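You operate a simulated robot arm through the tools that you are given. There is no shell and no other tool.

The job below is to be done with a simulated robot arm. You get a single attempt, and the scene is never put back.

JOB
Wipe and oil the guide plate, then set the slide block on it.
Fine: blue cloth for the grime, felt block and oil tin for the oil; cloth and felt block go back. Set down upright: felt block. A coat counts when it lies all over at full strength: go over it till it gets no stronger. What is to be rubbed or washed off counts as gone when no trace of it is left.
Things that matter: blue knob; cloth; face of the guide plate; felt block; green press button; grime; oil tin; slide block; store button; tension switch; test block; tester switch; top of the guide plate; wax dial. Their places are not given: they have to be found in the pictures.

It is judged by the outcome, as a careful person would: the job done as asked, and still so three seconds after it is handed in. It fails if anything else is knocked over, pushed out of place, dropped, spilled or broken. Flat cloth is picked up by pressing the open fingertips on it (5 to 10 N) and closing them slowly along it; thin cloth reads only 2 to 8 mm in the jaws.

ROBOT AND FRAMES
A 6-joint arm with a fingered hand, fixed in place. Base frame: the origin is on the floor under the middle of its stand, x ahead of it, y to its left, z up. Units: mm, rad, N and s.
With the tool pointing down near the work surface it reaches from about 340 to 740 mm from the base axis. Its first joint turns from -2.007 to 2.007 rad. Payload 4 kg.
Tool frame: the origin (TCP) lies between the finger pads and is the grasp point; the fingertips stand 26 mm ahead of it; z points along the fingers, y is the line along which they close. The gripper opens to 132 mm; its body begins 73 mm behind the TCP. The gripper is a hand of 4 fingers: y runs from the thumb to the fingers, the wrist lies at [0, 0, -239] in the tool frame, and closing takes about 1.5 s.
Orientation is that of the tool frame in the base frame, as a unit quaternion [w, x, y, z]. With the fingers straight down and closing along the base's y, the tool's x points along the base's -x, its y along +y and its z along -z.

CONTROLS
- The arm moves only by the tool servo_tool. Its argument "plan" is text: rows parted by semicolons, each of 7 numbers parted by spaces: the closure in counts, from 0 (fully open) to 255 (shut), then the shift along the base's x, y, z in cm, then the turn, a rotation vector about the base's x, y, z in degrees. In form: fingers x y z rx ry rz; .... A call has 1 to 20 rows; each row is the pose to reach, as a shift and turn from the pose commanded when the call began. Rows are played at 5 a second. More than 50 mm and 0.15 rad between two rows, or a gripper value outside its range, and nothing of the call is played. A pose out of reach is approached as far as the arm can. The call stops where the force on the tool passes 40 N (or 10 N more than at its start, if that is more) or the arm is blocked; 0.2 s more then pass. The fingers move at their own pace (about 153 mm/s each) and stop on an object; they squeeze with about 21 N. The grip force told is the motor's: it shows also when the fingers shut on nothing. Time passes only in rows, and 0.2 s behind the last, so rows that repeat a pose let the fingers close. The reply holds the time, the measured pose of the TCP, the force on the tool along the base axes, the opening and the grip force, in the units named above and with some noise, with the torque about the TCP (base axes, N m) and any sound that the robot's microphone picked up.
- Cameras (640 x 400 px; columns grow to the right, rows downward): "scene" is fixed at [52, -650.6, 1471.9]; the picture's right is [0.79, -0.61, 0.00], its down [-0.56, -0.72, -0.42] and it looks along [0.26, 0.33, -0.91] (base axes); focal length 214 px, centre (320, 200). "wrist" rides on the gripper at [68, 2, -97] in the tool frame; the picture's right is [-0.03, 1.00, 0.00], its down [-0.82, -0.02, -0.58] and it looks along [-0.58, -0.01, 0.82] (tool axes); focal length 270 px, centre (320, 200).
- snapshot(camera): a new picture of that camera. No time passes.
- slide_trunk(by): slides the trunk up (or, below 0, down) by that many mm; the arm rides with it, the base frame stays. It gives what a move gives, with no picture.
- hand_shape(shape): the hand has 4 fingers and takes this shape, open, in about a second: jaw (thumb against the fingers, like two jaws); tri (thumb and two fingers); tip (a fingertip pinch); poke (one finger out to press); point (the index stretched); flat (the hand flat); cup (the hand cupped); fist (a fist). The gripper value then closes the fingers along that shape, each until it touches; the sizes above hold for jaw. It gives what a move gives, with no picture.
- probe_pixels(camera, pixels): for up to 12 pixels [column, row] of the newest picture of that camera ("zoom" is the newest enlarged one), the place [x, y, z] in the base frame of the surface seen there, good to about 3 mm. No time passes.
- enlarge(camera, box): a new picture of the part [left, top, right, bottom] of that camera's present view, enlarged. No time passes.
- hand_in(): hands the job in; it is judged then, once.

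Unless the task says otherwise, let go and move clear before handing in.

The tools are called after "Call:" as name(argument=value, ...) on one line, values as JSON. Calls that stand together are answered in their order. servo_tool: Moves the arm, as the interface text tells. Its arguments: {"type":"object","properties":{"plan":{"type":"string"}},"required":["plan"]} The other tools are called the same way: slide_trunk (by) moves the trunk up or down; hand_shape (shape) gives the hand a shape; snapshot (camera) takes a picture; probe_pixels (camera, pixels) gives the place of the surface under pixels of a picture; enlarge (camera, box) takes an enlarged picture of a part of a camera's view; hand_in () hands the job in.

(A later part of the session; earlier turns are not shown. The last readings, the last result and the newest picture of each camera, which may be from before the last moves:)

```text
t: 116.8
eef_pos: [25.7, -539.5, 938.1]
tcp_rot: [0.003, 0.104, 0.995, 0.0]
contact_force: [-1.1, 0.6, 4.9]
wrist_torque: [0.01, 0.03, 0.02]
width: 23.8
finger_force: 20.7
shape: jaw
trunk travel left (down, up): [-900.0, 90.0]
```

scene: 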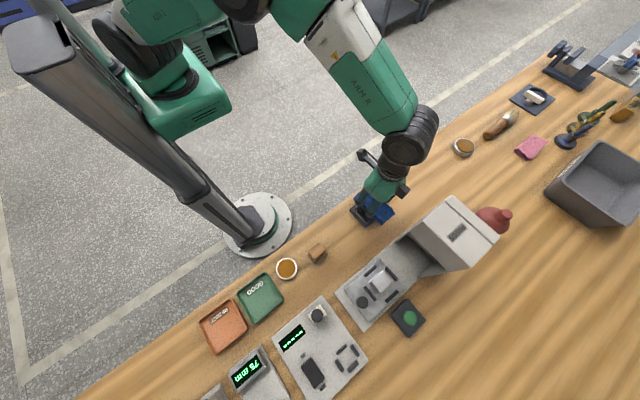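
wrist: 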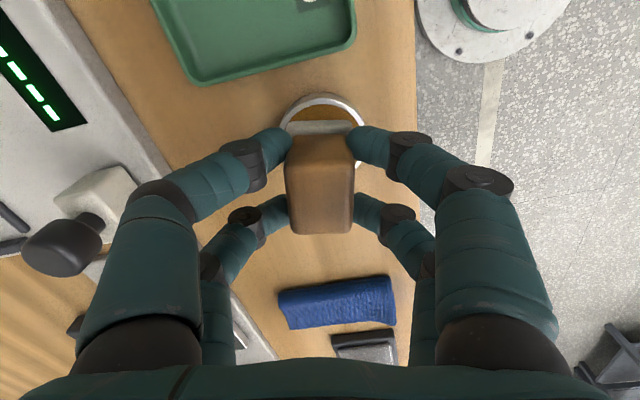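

Contact at 4.9 N. I'll press briefly with tiny movements to soak the felt, then lift and look.

Call:
servo_tool(plan="215 0 0 -0.05 0 0 0; 215 0.1 0 -0.05 0 0 0; 215 0 0 -0.05 0 0 0; 215 -0.1 0 -0.05 0 0 0; 215 0 0 -0.05 0 0 0; 215 0 0 -0.05 0 0 0; 215 0 0 0.5 0 0 0; 215 0 0 1.5 0 0 0; 215 0 0 3 0 0 0; 215 0 0 3.5 0 0 0; 215 0 0 3.5 0 0 0")

Call:
snapshot(camera="wrist")

Call:
enlarge(camera="wrist", box=[260, 80, 390, 190])

```text
t: 119.2
eef_pos: [26.9, -539.9, 972.8]
tcp_rot: [0.005, 0.103, 0.995, 0.001]
contact_force: [-0.1, -0.6, 0.2]
wrist_torque: [-0.03, -0.04, 0.0]
width: 23.7
finger_force: 20.6
shape: jaw
trunk travel left (down, up): [-900.0, 90.0]
```

```text
taken
```

wrist: 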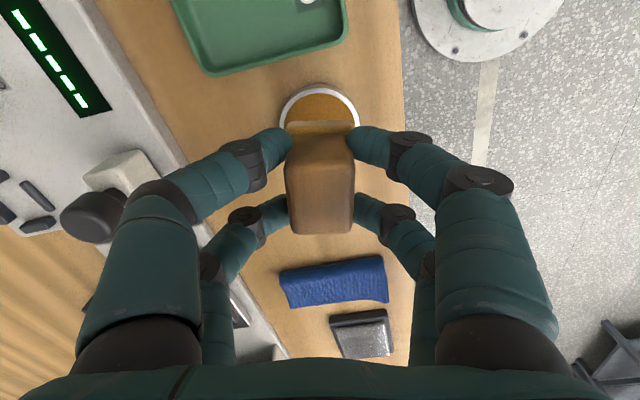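

```text
3.64 times, centred on (325, 135) of wrist
```

zoom: 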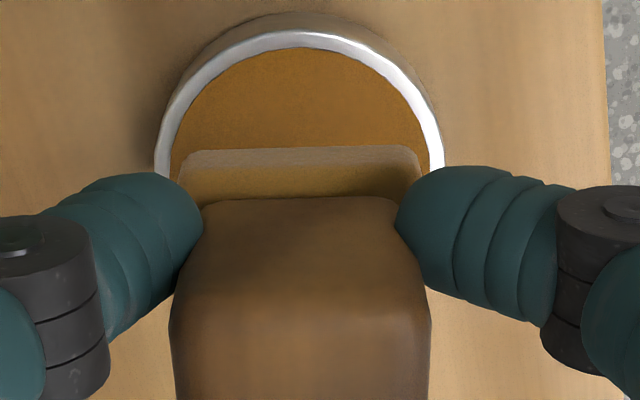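

The felt's side shows amber now — it's loaded with oil. I'll carry it over the plate centre (310,-553), turning back +12° to align.

Call:
servo_tool(plan="215 3 -0.1 0.2 0 0 1.5; 215 6.5 -0.3 0.2 0 0 3; 215 10 -0.5 0.2 0 0 4.5; 215 13.5 -0.6 0.2 0 0 6; 215 17 -0.8 0.2 0 0 7.5; 215 20.5 -0.9 0.2 0 0 9; 215 24 -1 0.2 0 0 10.5; 215 27 -1.2 0 0 0 12; 215 28.3 -1.3 -1 0 0 12; 215 28.3 -1.3 -2 0 0 12; 215 28.3 -1.3 -2.4 0 0 12; 215 28.3 -1.3 -2.4 0 0 12")

Call:
snapshot(camera="wrist")

Call:
enlarge(camera="wrist", box=[230, 80, 410, 260])

```text
t: 121.8
eef_pos: [310.7, -552.9, 947.0]
tcp_rot: [0.005, -0.001, 1.0, 0.002]
contact_force: [0.8, 0.1, 0.1]
wrist_torque: [0.01, -0.02, 0.01]
width: 23.7
finger_force: 21.5
shape: jaw
trunk travel left (down, up): [-900.0, 90.0]
```

```text
taken
```

wrist: 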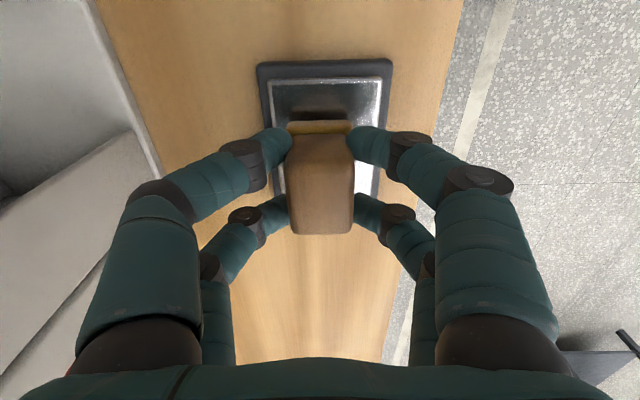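

```text
2.22 times, centred on (320, 170) of wrist
```

zoom: 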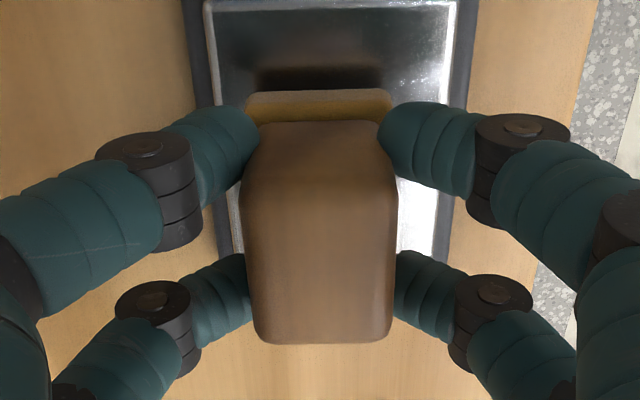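

The felt is over the plate. I'll probe the face's edges from this closer view to get its exact extent.

Call:
probe_pixels(camera="wrist", pixels=[[272, 95], [280, 95], [382, 95], [376, 95], [320, 82], [325, 70], [290, 100], [365, 190], [376, 180], [262, 95], [390, 95], [283, 185]])

```text
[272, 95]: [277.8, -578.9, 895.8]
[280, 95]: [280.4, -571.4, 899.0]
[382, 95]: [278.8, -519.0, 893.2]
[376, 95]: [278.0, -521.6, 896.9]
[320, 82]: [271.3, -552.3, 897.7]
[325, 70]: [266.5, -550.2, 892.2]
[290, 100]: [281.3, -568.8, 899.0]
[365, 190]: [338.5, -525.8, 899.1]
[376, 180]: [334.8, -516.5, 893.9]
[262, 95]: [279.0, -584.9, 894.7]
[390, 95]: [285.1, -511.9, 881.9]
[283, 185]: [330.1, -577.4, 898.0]
```

The face spans about x 272–346, y -577…-522 (z≈898). I'll shift the felt +3 mm in y and lower until light contact.

Call:
servo_tool(plan="215 0 0.3 -0.2 0 0 0; 215 0 0.3 -0.4 0 0 0; 215 0 0.3 -0.55 0 0 0; 215 0 0.3 -0.55 0 0 0")

```text
t: 122.8
eef_pos: [310.4, -549.5, 941.5]
tcp_rot: [0.005, -0.001, 1.0, 0.001]
contact_force: [0.6, -1.2, -0.4]
wrist_torque: [0.0, -0.02, -0.02]
width: 24.0
finger_force: 21.0
shape: jaw
trunk travel left (down, up): [-900.0, 90.0]
```

Call:
servo_tool(plan="215 0 0 -0.1 0 0 0; 215 0 0 -0.2 0 0 0; 215 0 0 -0.2 0 0 0")

```text
t: 123.6
eef_pos: [310.1, -549.3, 940.6]
tcp_rot: [0.005, 0.0, 1.0, 0.0]
contact_force: [0.7, 0.5, 3.0]
wrist_torque: [-0.04, 0.03, 0.01]
width: 24.0
finger_force: 20.4
shape: jaw
trunk travel left (down, up): [-900.0, 90.0]
```

3 N of contact. I'll rub in a raster over the whole face: x ±20 mm, y ±15 mm, at roughly 6 N.

Call:
servo_tool(plan="215 -1 -0.75 -0.05 0 0 0; 215 -2 -1.5 -0.05 0 0 0; 215 -0.7 -1.5 -0.05 0 0 0; 215 0.7 -1.5 -0.05 0 0 0; 215 2 -1.5 -0.05 0 0 0; 215 2 -0.5 -0.05 0 0 0; 215 0.7 -0.5 -0.05 0 0 0; 215 -0.7 -0.5 -0.05 0 0 0; 215 -2 -0.5 -0.05 0 0 0; 215 -2 0.5 -0.05 0 0 0; 215 -0.7 0.5 -0.05 0 0 0; 215 0.7 0.5 -0.05 0 0 0; 215 2 0.5 -0.05 0 0 0; 215 2 1.5 -0.05 0 0 0; 215 0.7 1.5 -0.05 0 0 0; 215 -0.7 1.5 -0.05 0 0 0; 215 -2 1.5 -0.05 0 0 0; 215 -1 0.7 -0.05 0 0 0; 215 0 0 -0.05 0 0 0")

Call:
snapshot(camera="wrist")

Call:
enlarge(camera="scene", box=[330, 180, 410, 240])

```text
t: 127.6
eef_pos: [310.4, -548.9, 939.6]
tcp_rot: [0.005, -0.001, 1.0, 0.002]
contact_force: [-2.5, 1.0, 5.4]
wrist_torque: [-0.03, 0.05, -0.01]
width: 24.1
finger_force: 20.8
shape: jaw
trunk travel left (down, up): [-900.0, 90.0]
```

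```text
taken
```

wrist: 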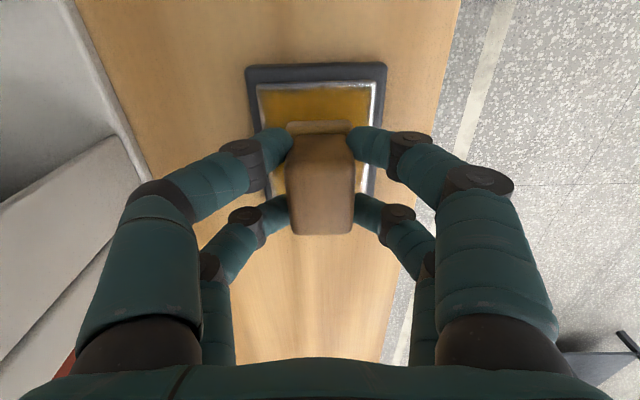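

```text
6.67 times, centred on (370, 210) of scene
```

zoom: 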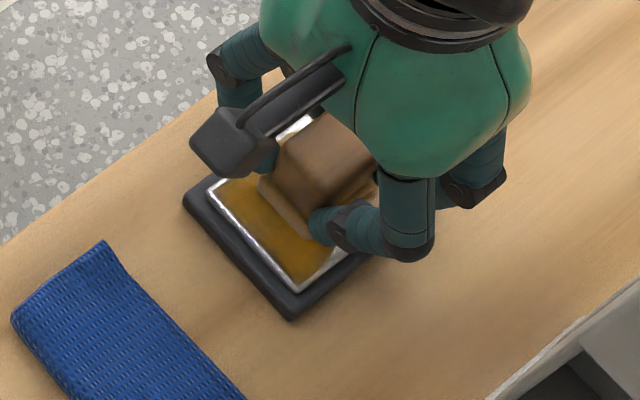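

An amber film is on the face, with uncovered strips along some edges. I'll zoom to see how far the coat reaches.

Call:
enlarge(camera="wrist", box=[235, 55, 400, 205])

```text
2.67 times, centred on (318, 130) of wrist
```

zoom: 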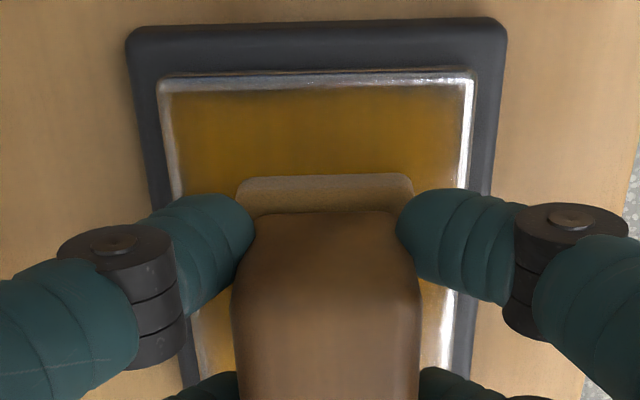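

The film covers nearly all but thin edge strips (up to 3 mm). I'll go round the perimeter slightly farther with pauses at the corners, then across the middle.

Call:
servo_tool(plan="215 -1 -0.9 0 0 0 0; 215 -2.1 -1.7 0 0 0 0; 215 -2.1 -1.7 0 0 0 0; 215 -0.8 -1.7 0 0 0 0; 215 0.6 -1.7 0 0 0 0; 215 1.9 -1.7 0 0 0 0; 215 1.9 -1.7 0 0 0 0; 215 1.9 -0.6 0 0 0 0; 215 1.9 0.5 0 0 0 0; 215 1.9 1.5 0 0 0 0; 215 1.9 1.5 0 0 0 0; 215 0.6 1.5 0 0 0 0; 215 -0.8 1.5 0 0 0 0; 215 -2.1 1.5 0 0 0 0; 215 -2.1 1.5 0 0 0 0; 215 -2.1 0.5 0 0 0 0; 215 -2.1 -0.6 0 0 0 0; 215 -2.1 -1.7 0 0 0 0; 215 -1 -0.8 0 0 0 0; 215 0 0 0 0 0 0")

Call:
enlarge(camera="wrist", box=[235, 55, 400, 205])

```text
t: 131.8
eef_pos: [309.0, -550.3, 939.8]
tcp_rot: [0.004, -0.001, 1.0, 0.001]
contact_force: [-2.0, -0.1, 4.7]
wrist_torque: [-0.05, 0.02, 0.0]
width: 24.3
finger_force: 21.4
shape: jaw
trunk travel left (down, up): [-900.0, 90.0]
```

```text
2.67 times, centred on (318, 130) of wrist
```

zoom: 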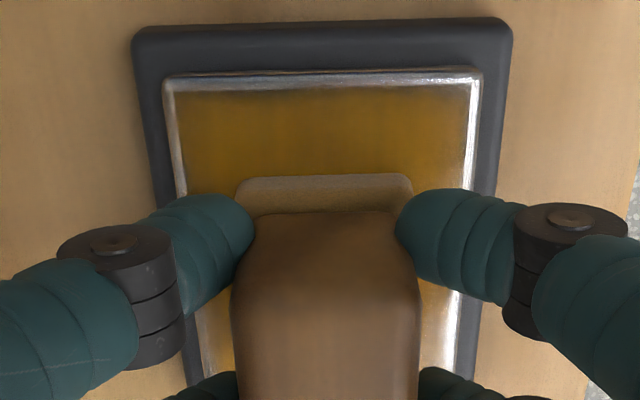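

A uniform pale border of ~2 mm remains and the felt looks drier. I'll lift and re-dip the felt in the oil.

Call:
servo_tool(plan="215 0 0 1.2 0 0 0; 215 0 0 3.3 0 0 0; 215 -3.5 0.1 3.4 0 0 -1.5; 215 -7 0.2 3.4 0 0 -3; 215 -10.5 0.3 3.4 0 0 -4.5; 215 -14 0.5 3.4 0 0 -6; 215 -17.5 0.6 3.4 0 0 -7.5; 215 -21 0.7 3.4 0 0 -9; 215 -24.5 0.8 3.4 0 0 -10.5; 215 -27 0.9 3.4 0 0 -12; 215 -28.3 1 3 0 0 -12; 215 -28.3 1 1.5 0 0 -12; 215 -28.3 1 0.6 0 0 -12; 215 -28.3 1 0.6 0 0 -12")

Call:
enlarge(camera="wrist", box=[260, 80, 390, 190])

Call:
enlarge(camera="scene", box=[345, 190, 393, 228])

```text
t: 134.8
eef_pos: [26.6, -540.6, 945.3]
tcp_rot: [0.004, 0.103, 0.995, 0.002]
contact_force: [-0.3, -0.6, -1.6]
wrist_torque: [-0.03, -0.04, 0.03]
width: 24.2
finger_force: 21.0
shape: jaw
trunk travel left (down, up): [-900.0, 90.0]
```

```text
3.64 times, centred on (325, 135) of wrist
```

zoom: 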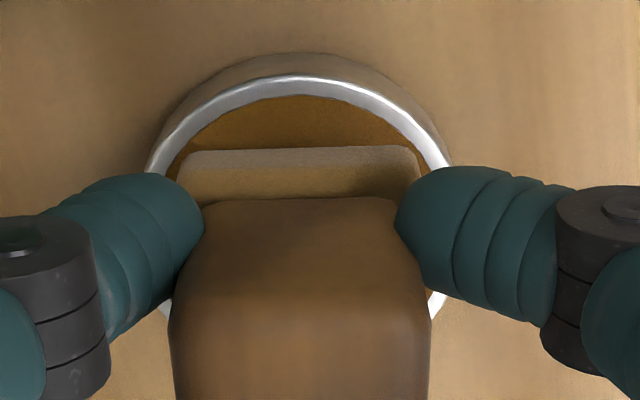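

```text
10.53 times, centred on (369, 209) of scene
```

zoom: 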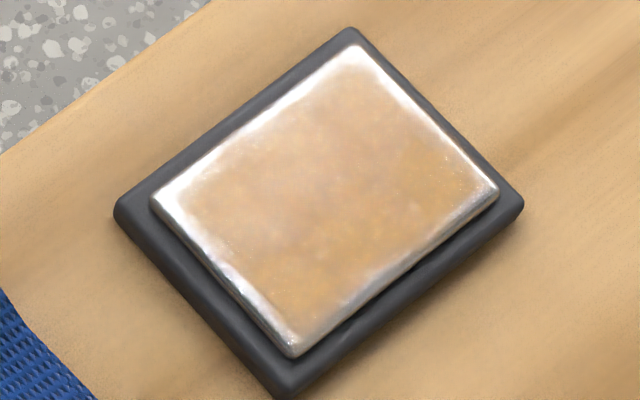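

In the scene view the coat is good in the middle but fades over the outer ~5 mm, so the next passes must run farther over the edges. First re-dip.

Call:
servo_tool(plan="215 0 0 -0.4 0 0 0; 215 0 0 -0.75 0 0 0; 215 0 0 -0.9 0 0 0; 215 0.1 0 -0.9 0 0 0; 215 0 0 -0.9 0 0 0; 215 -0.1 0 -0.9 0 0 0; 215 0 0 -0.9 0 0 0; 215 0 0 -0.9 0 0 0")

```text
t: 136.6
eef_pos: [26.6, -540.5, 936.5]
tcp_rot: [0.004, 0.104, 0.995, 0.001]
contact_force: [0.3, 0.7, 5.7]
wrist_torque: [0.01, 0.02, -0.02]
width: 24.2
finger_force: 21.2
shape: jaw
trunk travel left (down, up): [-900.0, 90.0]
```

Soaked at 5.7 N. Back to the plate's centre, hovering just above.

Call:
servo_tool(plan="215 0 0 0.8 0 0 0; 215 0 0 2.5 0 0 0; 215 1.5 -0.1 3.6 0 0 1; 215 5 -0.2 3.7 0 0 2.5; 215 8.5 -0.3 3.7 0 0 4; 215 12 -0.4 3.7 0 0 5.5; 215 15.5 -0.5 3.7 0 0 7; 215 19 -0.6 3.7 0 0 8.5; 215 22.5 -0.75 3.7 0 0 10; 215 26 -0.85 3.7 0 0 11.5; 215 28.26 -0.95 3.2 0 0 12; 215 28.26 -0.95 1.5 0 0 12; 215 28.26 -0.95 0.7 0 0 12; 215 28.26 -0.95 0.7 0 0 12")

```text
t: 139.6
eef_pos: [309.3, -550.9, 943.4]
tcp_rot: [0.005, -0.001, 1.0, 0.002]
contact_force: [-0.6, 0.1, 0.3]
wrist_torque: [-0.01, -0.02, 0.01]
width: 24.1
finger_force: 20.7
shape: jaw
trunk travel left (down, up): [-900.0, 90.0]
```

Lower and go round the perimeter, running 6–7 mm past the edges.

Call:
servo_tool(plan="215 0 0 -0.3 0 0 0; 215 0 0 -0.43 0 0 0; 215 -1.2 -1 -0.43 0 0 0; 215 -2.4 -1.9 -0.43 0 0 0; 215 -2.4 -1.9 -0.43 0 0 0; 215 -2.4 -0.7 -0.43 0 0 0; 215 -2.4 0.6 -0.43 0 0 0; 215 -2.4 1.9 -0.43 0 0 0; 215 -2.4 1.9 -0.43 0 0 0; 215 -1.1 1.9 -0.43 0 0 0; 215 0.2 1.9 -0.43 0 0 0; 215 1.4 1.9 -0.43 0 0 0; 215 2.4 1.9 -0.43 0 0 0; 215 2.4 0.6 -0.43 0 0 0; 215 2.4 -0.7 -0.43 0 0 0; 215 2.4 -1.9 -0.43 0 0 0; 215 1.2 -1.9 -0.43 0 0 0; 215 0 -1.9 -0.43 0 0 0; 215 -1.2 -1.9 -0.43 0 0 0; 215 -2.4 -1.9 -0.43 0 0 0")

Call:
enlarge(camera="wrist", box=[235, 55, 400, 205])

```text
t: 143.8
eef_pos: [285.8, -567.6, 939.1]
tcp_rot: [0.004, -0.001, 1.0, 0.001]
contact_force: [3.2, -0.5, 9.3]
wrist_torque: [0.0, -0.06, -0.02]
width: 24.2
finger_force: 21.3
shape: jaw
trunk travel left (down, up): [-900.0, 90.0]
```

```text
2.67 times, centred on (318, 130) of wrist
```

zoom: 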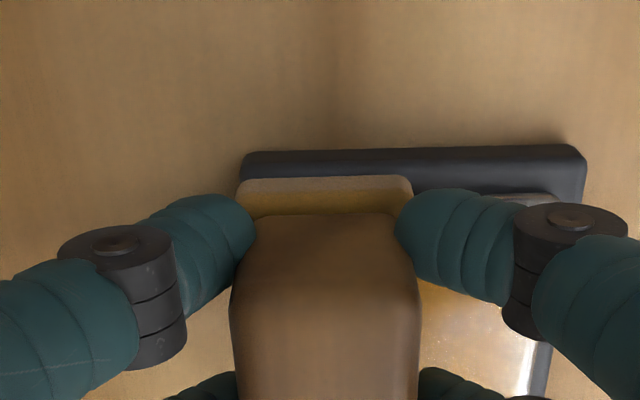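

Now inner lines across the face.

Call:
servo_tool(plan="215 0 0.9 0 0 0 0; 215 1.3 0.9 0 0 0 0; 215 2.6 0.9 0 0 0 0; 215 3.9 0.9 0 0 0 0; 215 4.8 0.9 0 0 0 0; 215 4.8 1.9 0 0 0 0; 215 3.6 1.9 0 0 0 0; 215 2.4 1.9 0 0 0 0; 215 1.2 1.9 0 0 0 0; 215 0 1.9 0 0 0 0; 215 0 2.9 0 0 0 0; 215 1.2 2.9 0 0 0 0; 215 2.4 2.9 0 0 0 0; 215 3.6 2.9 0 0 0 0; 215 4.8 2.9 0 0 0 0; 215 4.8 3.8 0 0 0 0; 215 3.6 3.8 0 0 0 0; 215 2.4 3.8 0 0 0 0; 215 1.2 3.8 0 0 0 0; 215 0 3.8 0 0 0 0")

Call:
servo_tool(plan="215 0.8 -0.5 0.8 0 0 0; 215 0 -0.8 2.5 0 0 0; 215 -3.5 -1 3.5 0 0 -2; 215 -7 -1 3.5 0 0 -4; 215 -10 -1 3.5 0 0 -5; 215 -10 -1 3.5 0 0 -5")

Call:
enlarge(camera="scene", box=[345, 190, 393, 228])

Call:
snapshot(camera="wrist")

```text
t: 148.0
eef_pos: [285.6, -530.5, 939.5]
tcp_rot: [0.004, -0.001, 1.0, 0.001]
contact_force: [1.4, 0.8, 6.8]
wrist_torque: [0.02, -0.05, 0.02]
width: 24.0
finger_force: 20.9
shape: jaw
trunk travel left (down, up): [-900.0, 90.0]
```

```text
t: 149.4
eef_pos: [185.3, -539.7, 975.4]
tcp_rot: [0.005, 0.043, 0.999, 0.002]
contact_force: [-0.1, -0.4, -0.5]
wrist_torque: [0.02, -0.01, 0.05]
width: 24.1
finger_force: 20.8
shape: jaw
trunk travel left (down, up): [-900.0, 90.0]
```

```text
10.53 times, centred on (369, 209) of scene
```

zoom: 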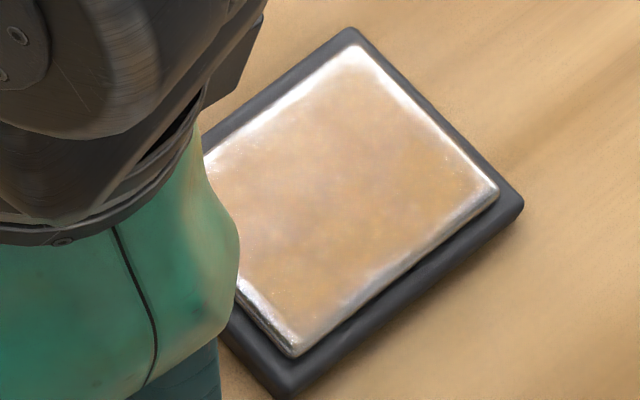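

```text
taken
```

wrist: 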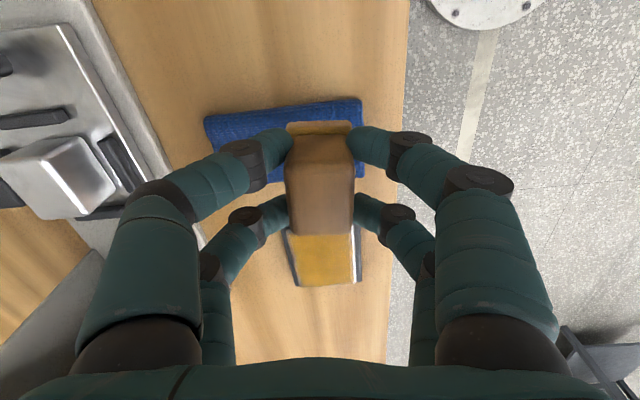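

The coat now reaches nearer to the edges. I'll zoom in from the wrist camera to judge the border.

Call:
enlarge(camera="wrist", box=[270, 210, 380, 310])

Call:
servo_tool(plan="215 -4 0 0 0 0 -2; 215 -8 0 0 0 0 -4; 215 -12 0 0 0 0 -6; 215 -15.8 0 0 0 0 -7; 215 -15.8 0 0 0 0 -7")

Call:
enlarge(camera="scene", box=[345, 190, 393, 228])

Call:
enlarge(camera="wrist", box=[240, 240, 440, 380])

```text
4.00 times, centred on (325, 260) of wrist
```

zoom: 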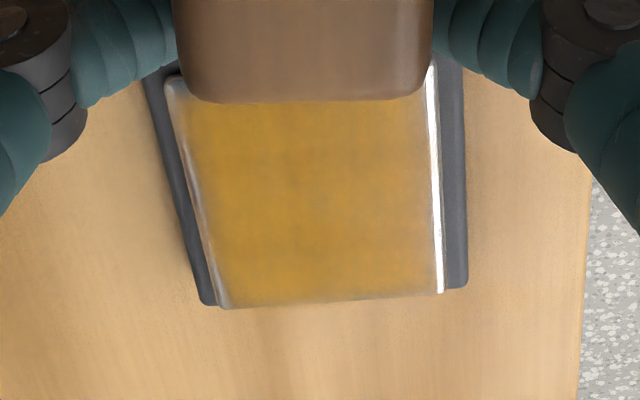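

```text
t: 150.6
eef_pos: [26.3, -539.7, 974.7]
tcp_rot: [0.004, 0.104, 0.995, 0.001]
contact_force: [-0.4, -0.7, -0.2]
wrist_torque: [0.03, -0.01, -0.02]
width: 24.2
finger_force: 21.0
shape: jaw
trunk travel left (down, up): [-900.0, 90.0]
```

```text
10.53 times, centred on (369, 209) of scene
```

zoom: 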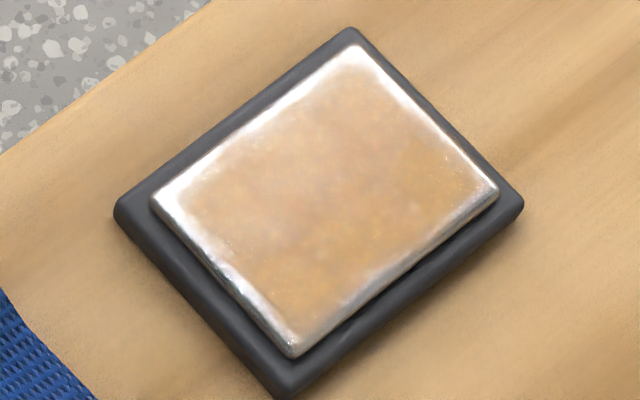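

```text
2.86 times, centred on (340, 310) of wrist
```

zoom: 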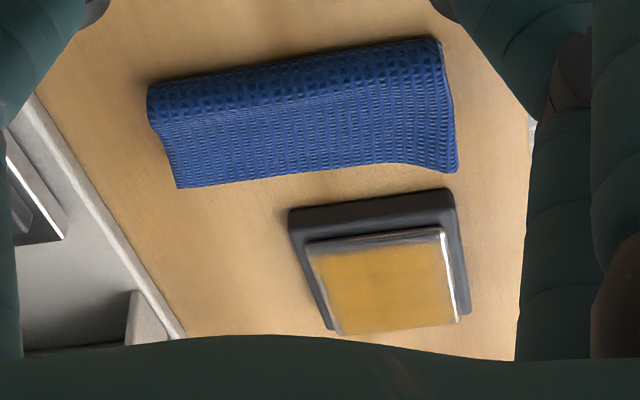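

The coat is stronger than after the first dip, but edges still fade slightly. I'll dip again for a third pass.

Call:
servo_tool(plan="215 0 -0.05 -1.5 0 0 0; 215 0 -0.05 -2.8 0 0 0; 215 0 -0.05 -3.5 0 0 0; 215 0 -0.05 -3.75 0 0 0; 215 0.1 -0.05 -3.75 0 0 0; 215 0 -0.05 -3.75 0 0 0; 215 -0.1 -0.05 -3.75 0 0 0; 215 0 -0.05 -3.75 0 0 0; 215 0 -0.05 -3.75 0 0 0")

```text
t: 152.6
eef_pos: [26.9, -539.9, 937.4]
tcp_rot: [0.004, 0.104, 0.995, 0.0]
contact_force: [-0.6, -0.1, 1.6]
wrist_torque: [0.0, 0.05, 0.0]
width: 23.9
finger_force: 20.6
shape: jaw
trunk travel left (down, up): [-900.0, 90.0]
```

Call:
servo_tool(plan="215 0 0 -0.07 0 0 0; 215 0.1 0 -0.07 0 0 0; 215 -0.1 0 -0.07 0 0 0; 215 0 0 -0.07 0 0 0; 215 0 0 -0.07 0 0 0; 215 0 0 0.8 0 0 0; 215 0 0 2.5 0 0 0; 215 1.5 -0.1 3.6 0 0 1; 215 5 -0.2 3.7 0 0 2.5; 215 8.5 -0.3 3.7 0 0 4; 215 12 -0.4 3.7 0 0 5.5; 215 15.5 -0.5 3.7 0 0 7; 215 19 -0.6 3.7 0 0 8.5; 215 22.5 -0.75 3.7 0 0 10; 215 26 -0.9 3.7 0 0 11.5; 215 28.2 -1.05 3.2 0 0 12; 215 28.2 -1.05 1.5 0 0 12; 215 28.2 -1.05 0.6 0 0 12; 215 28.2 -1.05 0.6 0 0 12")

Call:
enlarge(camera="wrist", box=[235, 55, 400, 205])

```text
t: 156.6
eef_pos: [309.0, -551.5, 941.4]
tcp_rot: [0.004, 0.0, 1.0, 0.002]
contact_force: [0.6, 0.4, -0.4]
wrist_torque: [0.01, 0.0, 0.01]
width: 24.2
finger_force: 20.9
shape: jaw
trunk travel left (down, up): [-900.0, 90.0]
```

```text
2.67 times, centred on (318, 130) of wrist
```

zoom: 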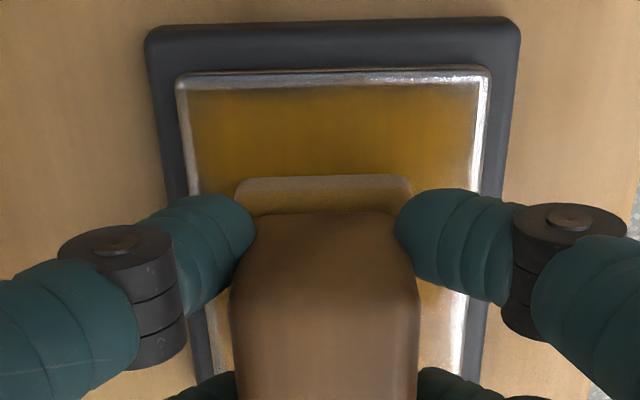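

The remaining pale border is about 2 mm, mostly the bevel. Third pass: lower and run the perimeter farther out again, then the inside.

Call:
servo_tool(plan="215 0 0.2 -0.15 0 0 0; 215 0 0.2 -0.28 0 0 0; 215 -1.2 -0.9 -0.28 0 0 0; 215 -2.5 -1.9 -0.28 0 0 0; 215 -2.5 -1.9 -0.28 0 0 0; 215 -2.5 -0.6 -0.28 0 0 0; 215 -2.5 0.8 -0.28 0 0 0; 215 -2.5 2.2 -0.28 0 0 0; 215 -2.5 2.2 -0.28 0 0 0; 215 -1.1 2.2 -0.28 0 0 0; 215 0.3 2.2 -0.28 0 0 0; 215 1.6 2.2 -0.28 0 0 0; 215 2.5 2.2 -0.28 0 0 0; 215 2.5 0.8 -0.28 0 0 0; 215 2.5 -0.6 -0.28 0 0 0; 215 2.5 -1.9 -0.28 0 0 0; 215 1.2 -1.9 -0.28 0 0 0; 215 0 -1.9 -0.28 0 0 0; 215 -1.2 -1.9 -0.28 0 0 0; 215 -2.5 -1.9 -0.28 0 0 0")

Call:
servo_tool(plan="215 0.1 0.9 0 0 0 0; 215 1.3 0.9 0 0 0 0; 215 2.6 0.9 0 0 0 0; 215 3.9 0.9 0 0 0 0; 215 4.9 0.9 0 0 0 0; 215 4.9 2 0 0 0 0; 215 3.6 2 0 0 0 0; 215 2.4 2 0 0 0 0; 215 1.2 2 0 0 0 0; 215 0.1 2 0 0 0 0; 215 0.1 3.1 0 0 0 0; 215 1.2 3.1 0 0 0 0; 215 2.4 3.1 0 0 0 0; 215 3.6 3.1 0 0 0 0; 215 4.9 3.1 0 0 0 0; 215 4.9 4.1 0 0 0 0; 215 3.6 4.1 0 0 0 0; 215 2.4 4.1 0 0 0 0; 215 1.2 4.1 0 0 0 0; 215 0 4.1 0 0 0 0")

Call:
servo_tool(plan="215 0.8 -0.8 0.8 0 0 0; 215 0 -1 2.5 0 0 0; 215 -3.5 -1.1 3.5 0 0 -2; 215 -7 -1.1 3.5 0 0 -4; 215 -10.5 -1.1 3.5 0 0 -6; 215 -14 -1.1 3.5 0 0 -7; 215 -17.5 -1.1 3.5 0 0 -8; 215 -21 -1.1 3.5 0 0 -10; 215 -24 -1.1 3.5 0 0 -11; 215 -25.8 -1.1 3.5 0 0 -12; 215 -25.8 -1.1 3.5 0 0 -12")

Call:
enlarge(camera="scene", box=[345, 190, 393, 228])

```text
t: 160.8
eef_pos: [283.6, -570.1, 939.5]
tcp_rot: [0.004, -0.002, 1.0, 0.001]
contact_force: [0.2, 0.6, 0.6]
wrist_torque: [-0.01, 0.02, 0.0]
width: 23.9
finger_force: 20.6
shape: jaw
trunk travel left (down, up): [-900.0, 90.0]
```

```text
t: 165.0
eef_pos: [283.3, -530.6, 939.8]
tcp_rot: [0.005, 0.0, 1.0, 0.002]
contact_force: [0.0, 0.2, 0.1]
wrist_torque: [0.0, -0.02, 0.0]
width: 24.0
finger_force: 21.6
shape: jaw
trunk travel left (down, up): [-900.0, 90.0]
```

```text
t: 167.4
eef_pos: [26.4, -541.7, 975.3]
tcp_rot: [0.004, 0.103, 0.995, 0.001]
contact_force: [0.3, 0.2, -0.8]
wrist_torque: [-0.02, 0.04, -0.01]
width: 23.8
finger_force: 21.4
shape: jaw
trunk travel left (down, up): [-900.0, 90.0]
```

```text
10.53 times, centred on (369, 209) of scene
```

zoom: 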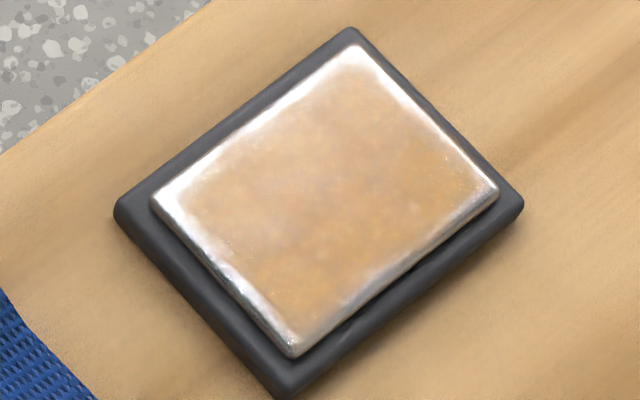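

That pass ended with almost no force — the felt was barely touching, so it doesn't count. The felt is still loaded; I'll dip briefly again and repeat with proper pressure.

Call:
servo_tool(plan="215 0 0.15 -1.5 0 0 0; 215 0 0.15 -2.8 0 0 0; 215 0 0.15 -3.6 0 0 0; 215 0 0.15 -3.9 0 0 0; 215 0.1 0.15 -3.9 0 0 0; 215 0 0.15 -3.9 0 0 0; 215 -0.1 0.15 -3.9 0 0 0; 215 0 0.15 -3.9 0 0 0; 215 0 0.15 -3.9 0 0 0")

Call:
servo_tool(plan="215 0 0 0.8 0 0 0; 215 0 0 2.5 0 0 0; 215 1.5 -0.1 3.6 0 0 1; 215 5 -0.2 3.7 0 0 2.5; 215 8.5 -0.3 3.7 0 0 4; 215 12 -0.4 3.7 0 0 5.5; 215 15.5 -0.5 3.7 0 0 7; 215 19 -0.6 3.7 0 0 8.5; 215 22.5 -0.75 3.7 0 0 10; 215 26 -0.9 3.7 0 0 11.5; 215 28.2 -0.95 3.2 0 0 12; 215 28.2 -0.95 1.5 0 0 12; 215 28.2 -0.95 0.4 0 0 12; 215 28.2 -0.95 0.2 0 0 12; 215 28.2 -0.95 0.1 0 0 12; 215 28.2 -0.95 0.1 0 0 12")

```text
t: 169.4
eef_pos: [25.9, -538.9, 936.7]
tcp_rot: [0.002, 0.104, 0.995, 0.0]
contact_force: [0.4, -0.4, 8.9]
wrist_torque: [0.02, 0.01, -0.02]
width: 24.2
finger_force: 21.1
shape: jaw
trunk travel left (down, up): [-900.0, 90.0]
```

```text
t: 172.8
eef_pos: [308.6, -548.3, 939.2]
tcp_rot: [0.006, -0.001, 1.0, -0.001]
contact_force: [0.8, 0.9, 18.6]
wrist_torque: [0.02, -0.01, 0.03]
width: 24.2
finger_force: 20.5
shape: jaw
trunk travel left (down, up): [-900.0, 90.0]
```

18.6 N is a bit heavy; I'll ease 1.5 mm up and then run the full pass with pressure.

Call:
servo_tool(plan="215 0 0 0.15 0 0 0; 215 -1.2 -1 0.15 0 0 0; 215 -2.4 -2.1 0.15 0 0 0; 215 -2.4 -2.1 0.15 0 0 0; 215 -2.4 -0.8 0.15 0 0 0; 215 -2.4 0.6 0.15 0 0 0; 215 -2.4 1.9 0.15 0 0 0; 215 -2.4 1.9 0.15 0 0 0; 215 -1.1 1.9 0.15 0 0 0; 215 0.3 1.9 0.15 0 0 0; 215 1.6 1.9 0.15 0 0 0; 215 2.5 1.9 0.15 0 0 0; 215 2.5 1.9 0.15 0 0 0; 215 2.5 0.6 0.15 0 0 0; 215 2.5 -0.8 0.15 0 0 0; 215 2.5 -2.1 0.15 0 0 0; 215 1.2 -2.1 0.15 0 0 0; 215 0 -2.1 0.15 0 0 0; 215 -1.2 -2.1 0.15 0 0 0; 215 -2.4 -2.1 0.15 0 0 0")

Call:
servo_tool(plan="215 0.1 1 0 0 0 0; 215 1.3 1 0 0 0 0; 215 2.6 1 0 0 0 0; 215 3.9 1 0 0 0 0; 215 4.9 1 0 0 0 0; 215 4.9 2.1 0 0 0 0; 215 3.6 2.1 0 0 0 0; 215 2.4 2.1 0 0 0 0; 215 1.2 2.1 0 0 0 0; 215 0.1 2.1 0 0 0 0; 215 0.1 3.1 0 0 0 0; 215 1.2 3.1 0 0 0 0; 215 2.4 3.1 0 0 0 0; 215 3.6 3.1 0 0 0 0; 215 4.9 3.1 0 0 0 0; 215 4.9 4 0 0 0 0; 215 3.6 4 0 0 0 0; 215 2.4 4 0 0 0 0; 215 1.2 4 0 0 0 0; 215 0 4 0 0 0 0")

```text
t: 177.0
eef_pos: [284.1, -568.8, 939.9]
tcp_rot: [0.005, 0.0, 1.0, 0.001]
contact_force: [1.9, -0.6, 10.8]
wrist_torque: [0.02, -0.04, 0.01]
width: 24.4
finger_force: 20.9
shape: jaw
trunk travel left (down, up): [-900.0, 90.0]
```

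```text
t: 181.2
eef_pos: [282.7, -529.0, 940.2]
tcp_rot: [0.004, -0.001, 1.0, 0.002]
contact_force: [1.2, 0.1, 8.5]
wrist_torque: [-0.04, -0.06, 0.0]
width: 24.4
finger_force: 20.9
shape: jaw
trunk travel left (down, up): [-900.0, 90.0]
```

Good pressure throughout (8–11 N). I'll move aside and look at the coat.

Call:
servo_tool(plan="215 0.8 -0.8 0.8 0 0 0; 215 0 -1 2.5 0 0 0; 215 -3.5 -1.1 3.5 0 0 -2; 215 -7 -1.1 3.5 0 0 -4; 215 -10.5 -1.1 3.5 0 0 -6; 215 -14 -1.1 3.5 0 0 -7; 215 -17.5 -1.1 3.5 0 0 -8; 215 -21 -1.1 3.5 0 0 -10; 215 -24 -1.1 3.5 0 0 -11; 215 -25.7 -1.1 3.5 0 0 -12; 215 -25.7 -1.1 3.5 0 0 -12")

Call:
enlarge(camera="scene", box=[345, 190, 393, 228])

Call:
enlarge(camera="wrist", box=[240, 240, 440, 380])

```text
t: 183.6
eef_pos: [26.8, -540.5, 974.3]
tcp_rot: [0.005, 0.104, 0.995, 0.001]
contact_force: [0.6, -0.4, 0.1]
wrist_torque: [-0.02, -0.04, 0.02]
width: 24.3
finger_force: 20.6
shape: jaw
trunk travel left (down, up): [-900.0, 90.0]
```

```text
10.53 times, centred on (369, 209) of scene
```

zoom: 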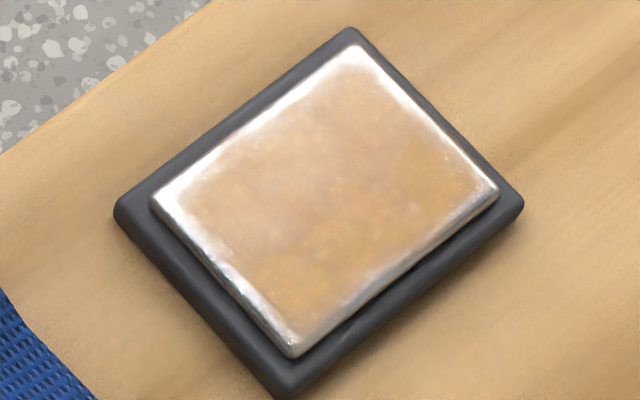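

```text
2.86 times, centred on (340, 310) of wrist
```

zoom: 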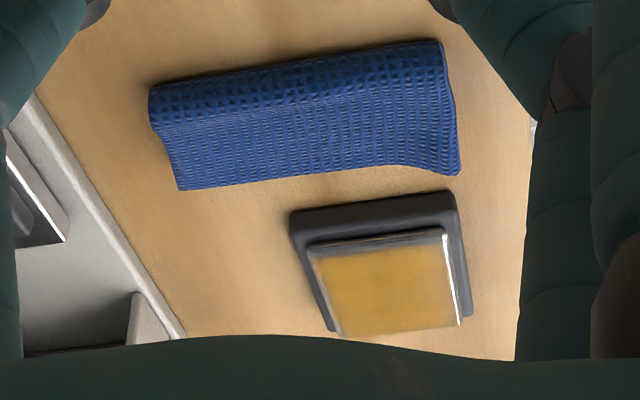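

The coat looks identical to the previous pass — at full strength, with only the bevelled rim pale. Now I'll return the felt block to its spot (TCP ≈ (110,-559.5)), upright.

Call:
servo_tool(plan="215 2.8 -0.6 0 0 0 3; 215 5.6 -1.3 0 0 0 6; 215 8.3 -1.9 0 0 0 8; 215 8.3 -1.9 -2 0 0 8; 215 8.3 -1.9 -4 0 0 8; 215 8.3 -1.9 -4.8 0 0 8; 215 8.3 -1.9 -4.8 0 0 8")

Call:
snapshot(camera="wrist")

```text
t: 185.2
eef_pos: [111.2, -559.4, 924.8]
tcp_rot: [0.004, 0.035, 0.999, 0.002]
contact_force: [-0.5, 0.6, -0.2]
wrist_torque: [0.0, -0.01, -0.01]
width: 24.2
finger_force: 20.8
shape: jaw
trunk travel left (down, up): [-900.0, 90.0]
```

```text
taken
```

wrist: 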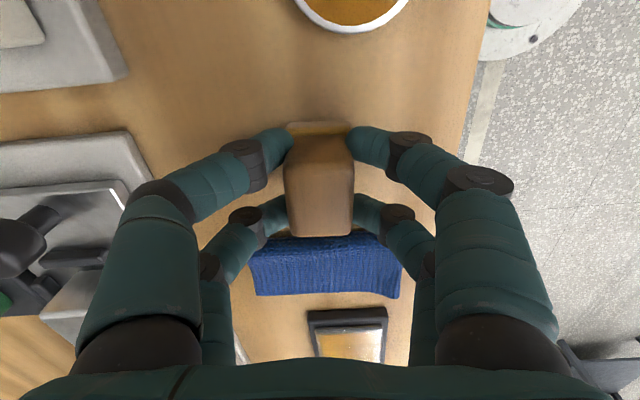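

The block hovers just above its spot. I'll lower until it touches the bench.

Call:
servo_tool(plan="215 0 0 -0.1 0 0 0; 215 0 0 -0.2 0 0 0; 215 0 0 -0.28 0 0 0; 215 0 0 -0.28 0 0 0")

```text
t: 186.2
eef_pos: [111.0, -559.0, 922.7]
tcp_rot: [0.005, 0.034, 0.999, 0.001]
contact_force: [0.2, -0.2, -0.5]
wrist_torque: [-0.01, 0.01, 0.0]
width: 24.5
finger_force: 21.0
shape: jaw
trunk travel left (down, up): [-900.0, 90.0]
```

Call:
servo_tool(plan="215 0 0 -0.08 0 0 0; 215 0 0 -0.16 0 0 0; 215 0 0 -0.16 0 0 0")

```text
t: 187.0
eef_pos: [110.8, -559.6, 921.0]
tcp_rot: [0.004, 0.035, 0.999, 0.002]
contact_force: [-1.0, 0.5, 3.5]
wrist_torque: [0.01, 0.01, 0.01]
width: 24.3
finger_force: 20.5
shape: jaw
trunk travel left (down, up): [-900.0, 90.0]
```

Touching with 3.5 N. Release gently and rise.

Call:
servo_tool(plan="200 0 0 0.03 0 0 0; 185 0 0 0.03 0 0 0; 160 0 0 0.03 0 0 0; 135 0 0 0.03 0 0 0; 135 0 0 0.03 0 0 0; 135 0 0 1.5 0 0 0; 135 0 0 4 0 0 0; 135 0 0 7 0 0 0; 135 0 0 10 0 0 0; 135 0 0 10 0 0 0")

Call:
snapshot(camera="wrist")

Call:
enlarge(camera="wrist", box=[230, 40, 410, 260])

```text
t: 189.2
eef_pos: [110.6, -559.5, 1021.4]
tcp_rot: [0.005, 0.034, 0.999, 0.003]
contact_force: [-1.1, -0.6, -0.2]
wrist_torque: [-0.03, 0.04, -0.01]
width: 61.6
finger_force: 0.0
shape: jaw
trunk travel left (down, up): [-900.0, 90.0]
```

```text
taken
```

wrist: 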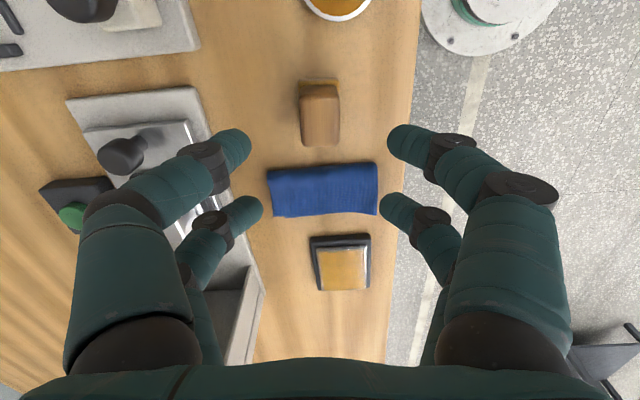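

```text
1.82 times, centred on (320, 150) of wrist
```

zoom: 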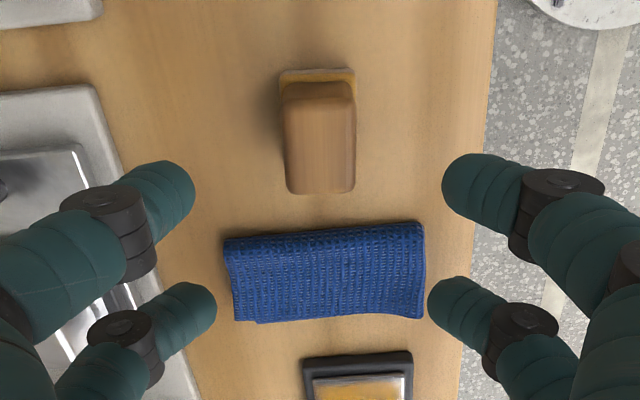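

The felt block stands upright at its place, the cloth is down, and the coat shows on the plate. Now the slide block at (188,-710): I'll move above it at z≈1021, keeping the jaws closing along y.

Call:
servo_tool(plan="135 2 -3.8 0 0 0 0; 135 4 -7.6 0 0 0 0; 135 6 -11.4 0 0 0 0; 135 7.8 -15 0 0 0 0; 135 7.8 -15 0 0 0 0; 135 7.8 -15 0 0 0 0")

Call:
snapshot(camera="wrist")

Call:
snapshot(camera="scene")

```text
t: 190.6
eef_pos: [178.8, -679.4, 1021.5]
tcp_rot: [0.004, 0.034, 0.999, 0.001]
contact_force: [-0.4, -0.1, 0.1]
wrist_torque: [-0.04, 0.01, -0.01]
width: 61.8
finger_force: 0.0
shape: jaw
out of reach, approached as far as the arm can: row 4, 5, 6
trunk travel left (down, up): [-900.0, 90.0]
```

```text
taken
```

wrist: 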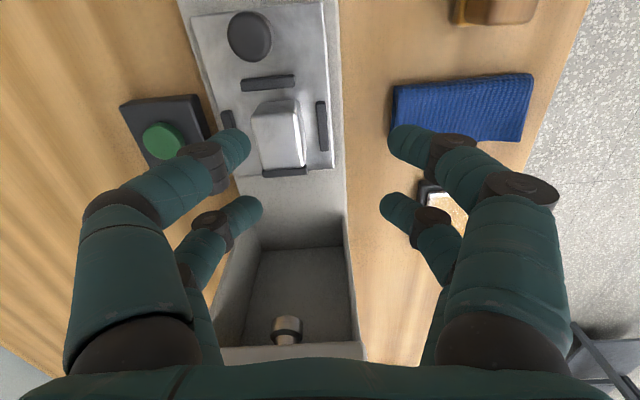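

```text
taken
```

scene: 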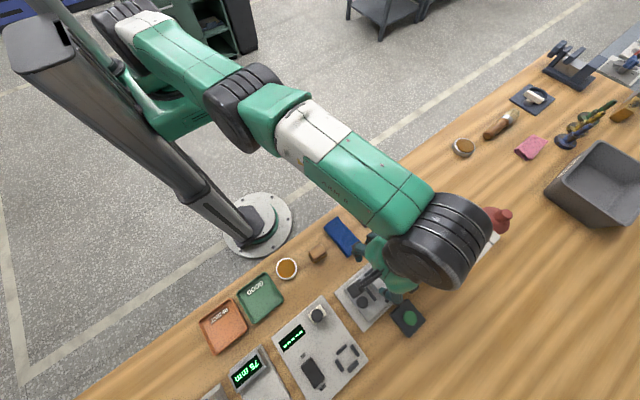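

The arm falls short here (r≈702 at this height). Raising the trunk should bring the shoulder nearer the wrist's height and extend the reach; I'll slide it up 85 mm.

Call:
slide_trunk(by=85)

```text
t: 191.8
eef_pos: [179.6, -680.4, 1104.5]
tcp_rot: [0.004, 0.034, 0.999, 0.001]
contact_force: [-0.2, -0.8, -0.9]
wrist_torque: [0.02, -0.01, 0.0]
width: 61.9
finger_force: 0.1
shape: jaw
trunk travel left (down, up): [-985.0, 5.0]
```

Now I'll descend to z≈1000 and extend to (188.5,-710).

Call:
servo_tool(plan="135 0 0 -4 0 0 0; 135 0 0 -8 0 0 0; 135 0.2 -0.8 -10.4 0 0 0; 135 0.5 -1.8 -10.4 0 0 0; 135 0.9 -2.96 -10.4 0 0 0; 135 0.9 -2.96 -10.4 0 0 0")

Call:
snapshot(camera="wrist")

```text
t: 193.2
eef_pos: [181.0, -681.0, 1002.3]
tcp_rot: [0.004, 0.034, 0.999, 0.001]
contact_force: [0.6, 0.0, 0.5]
wrist_torque: [0.04, 0.01, 0.01]
width: 62.0
finger_force: 0.0
shape: jaw
out of reach, approached as far as the arm can: row 3, 4, 5, 6
trunk travel left (down, up): [-985.0, 5.0]
```

```text
taken
```

wrist: 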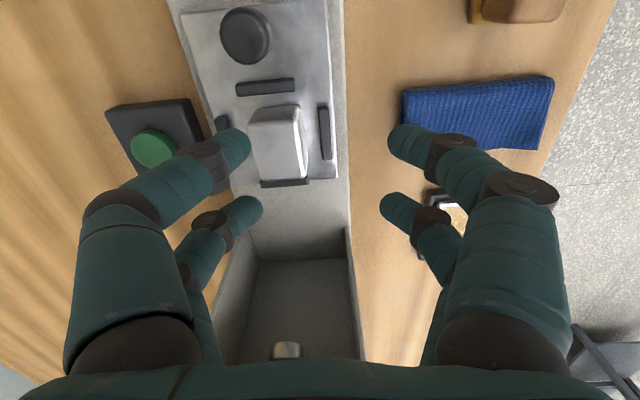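

The limit is still r≈705. It might be the wrist-yaw limit rather than arm length, so I'll turn the hand by -30° and try extending again.

Call:
servo_tool(plan="135 0 0 0 0 0 -8; 135 0 0 0 0 0 -16; 135 0 0 0 0 0 -24; 135 0 0 0 0 0 -30; 135 0.2 -0.8 0 0 0 -30; 135 0.5 -1.8 0 0 0 -30; 135 0.75 -2.9 0 0 0 -30; 135 0.75 -2.9 0 0 0 -30")

```text
t: 195.0
eef_pos: [182.0, -682.4, 1003.7]
tcp_rot: [0.005, 0.291, 0.957, 0.0]
contact_force: [0.9, 0.2, 0.9]
wrist_torque: [-0.01, -0.04, 0.0]
width: 62.0
finger_force: 0.0
shape: jaw
out of reach, approached as far as the arm can: row 5, 6, 7, 8
trunk travel left (down, up): [-985.0, 5.0]
```

Yaw isn't the cause; the arm's vertical-tool limit is r≈706 here. I'll turn back to yaw≈0 and then tilt the hand ~9° outward, which adds enough reach to grip the block (r≈735).

Call:
servo_tool(plan="135 0 0.5 0 0 0 7; 135 0 1 0 0 0 14; 135 0 1.2 0 0 0 21; 135 0.2 1.2 0 0 0 28; 135 0.5 1.2 0 0 0 33.5; 135 0.5 1.2 0 0 0 33.5")

Call:
servo_tool(plan="135 0 -0.6 0 -3 0 0; 135 0.1 -1.5 0 -6 0 0; 135 0.1 -2.4 0 -9 0 0; 135 0.1 -3.4 0 -9 0 0; 135 0.1 -3.4 0 -9 0 0")

Call:
snapshot(camera="wrist")

```text
t: 196.4
eef_pos: [188.4, -671.2, 1003.3]
tcp_rot: [0.004, 0.003, 1.0, 0.002]
contact_force: [0.1, 0.0, -0.7]
wrist_torque: [0.01, 0.01, 0.01]
width: 62.2
finger_force: 0.0
shape: jaw
trunk travel left (down, up): [-985.0, 5.0]
```

```text
t: 197.6
eef_pos: [189.1, -704.2, 1004.2]
tcp_rot: [0.006, 0.003, 0.997, -0.078]
contact_force: [0.0, -0.1, 0.1]
wrist_torque: [0.01, -0.02, 0.03]
width: 62.1
finger_force: 0.1
shape: jaw
trunk travel left (down, up): [-985.0, 5.0]
```

```text
taken
```

wrist: 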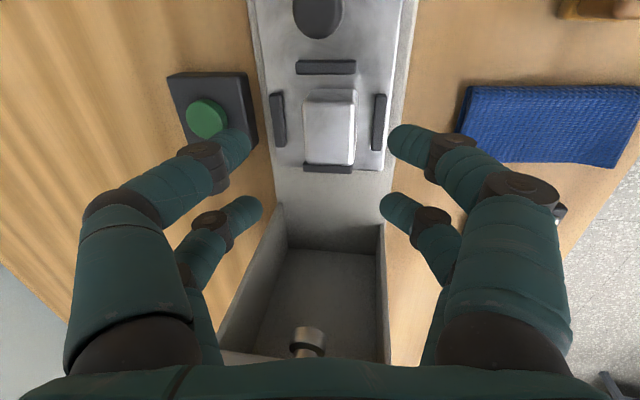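

The tilt reaches. I'll probe the block's top from here for fine alignment.

Call:
enlarge(camera="wrist", box=[250, 40, 410, 190])

Call:
probe_pixels(camera="wrist", pixels=[[308, 112], [345, 110], [345, 160], [308, 160], [328, 135], [352, 135], [278, 120], [379, 120], [326, 67], [328, 168], [270, 150]])

```text
2.67 times, centred on (330, 115) of wrist
```

zoom: 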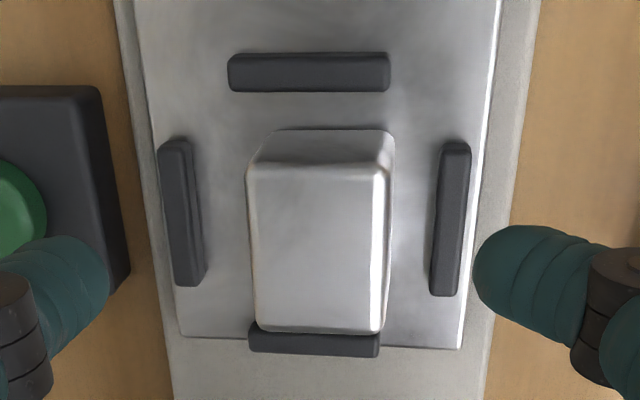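

```text
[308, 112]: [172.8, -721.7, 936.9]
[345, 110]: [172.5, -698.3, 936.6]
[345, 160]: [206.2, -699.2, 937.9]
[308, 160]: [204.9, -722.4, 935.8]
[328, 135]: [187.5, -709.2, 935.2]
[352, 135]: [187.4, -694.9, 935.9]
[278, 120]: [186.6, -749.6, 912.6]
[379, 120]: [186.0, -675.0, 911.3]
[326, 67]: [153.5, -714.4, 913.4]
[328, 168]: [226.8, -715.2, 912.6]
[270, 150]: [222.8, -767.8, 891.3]
```

Block centre is (188,-709.5), top ≈ 936; nest bars' tops are at ≈ 912. I'll descend with the tilt to TCP z≈954 and check.

Call:
servo_tool(plan="135 -0.1 -0.1 -1.5 0 0 0; 135 -0.1 -0.1 -3 0 0 0; 135 -0.1 -0.1 -4.4 0 0 0; 135 -0.1 -0.1 -5 0 0 0; 135 -0.1 -0.1 -5 0 0 0")

Call:
snapshot(camera="wrist")

Call:
enlarge(camera="scene", box=[340, 240, 430, 310])

```text
t: 198.8
eef_pos: [188.9, -707.0, 952.1]
tcp_rot: [0.005, 0.003, 0.997, -0.076]
contact_force: [0.0, 0.7, -0.1]
wrist_torque: [0.0, -0.02, 0.01]
width: 62.1
finger_force: 0.0
shape: jaw
trunk travel left (down, up): [-985.0, 5.0]
```

```text
taken
```

wrist: 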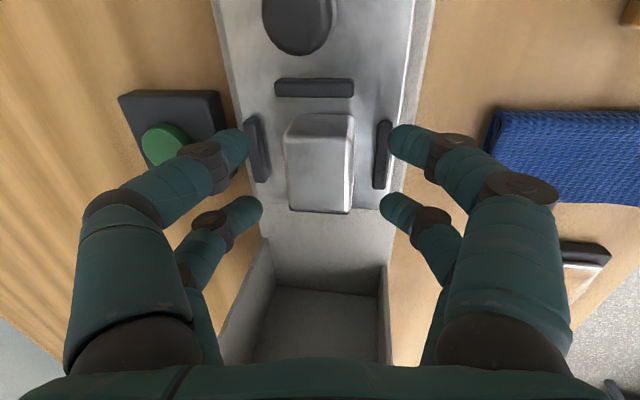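

```text
5.71 times, centred on (385, 275) of scene
```

zoom: 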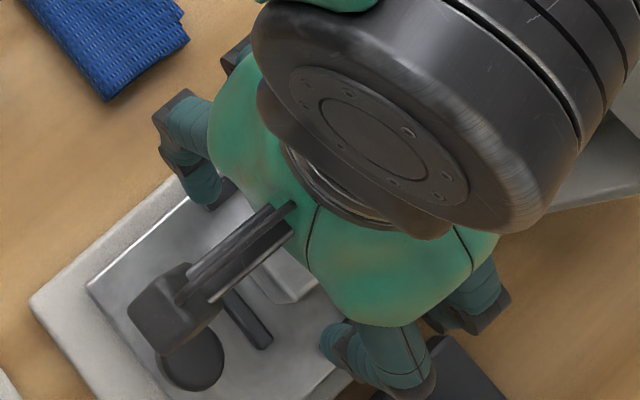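

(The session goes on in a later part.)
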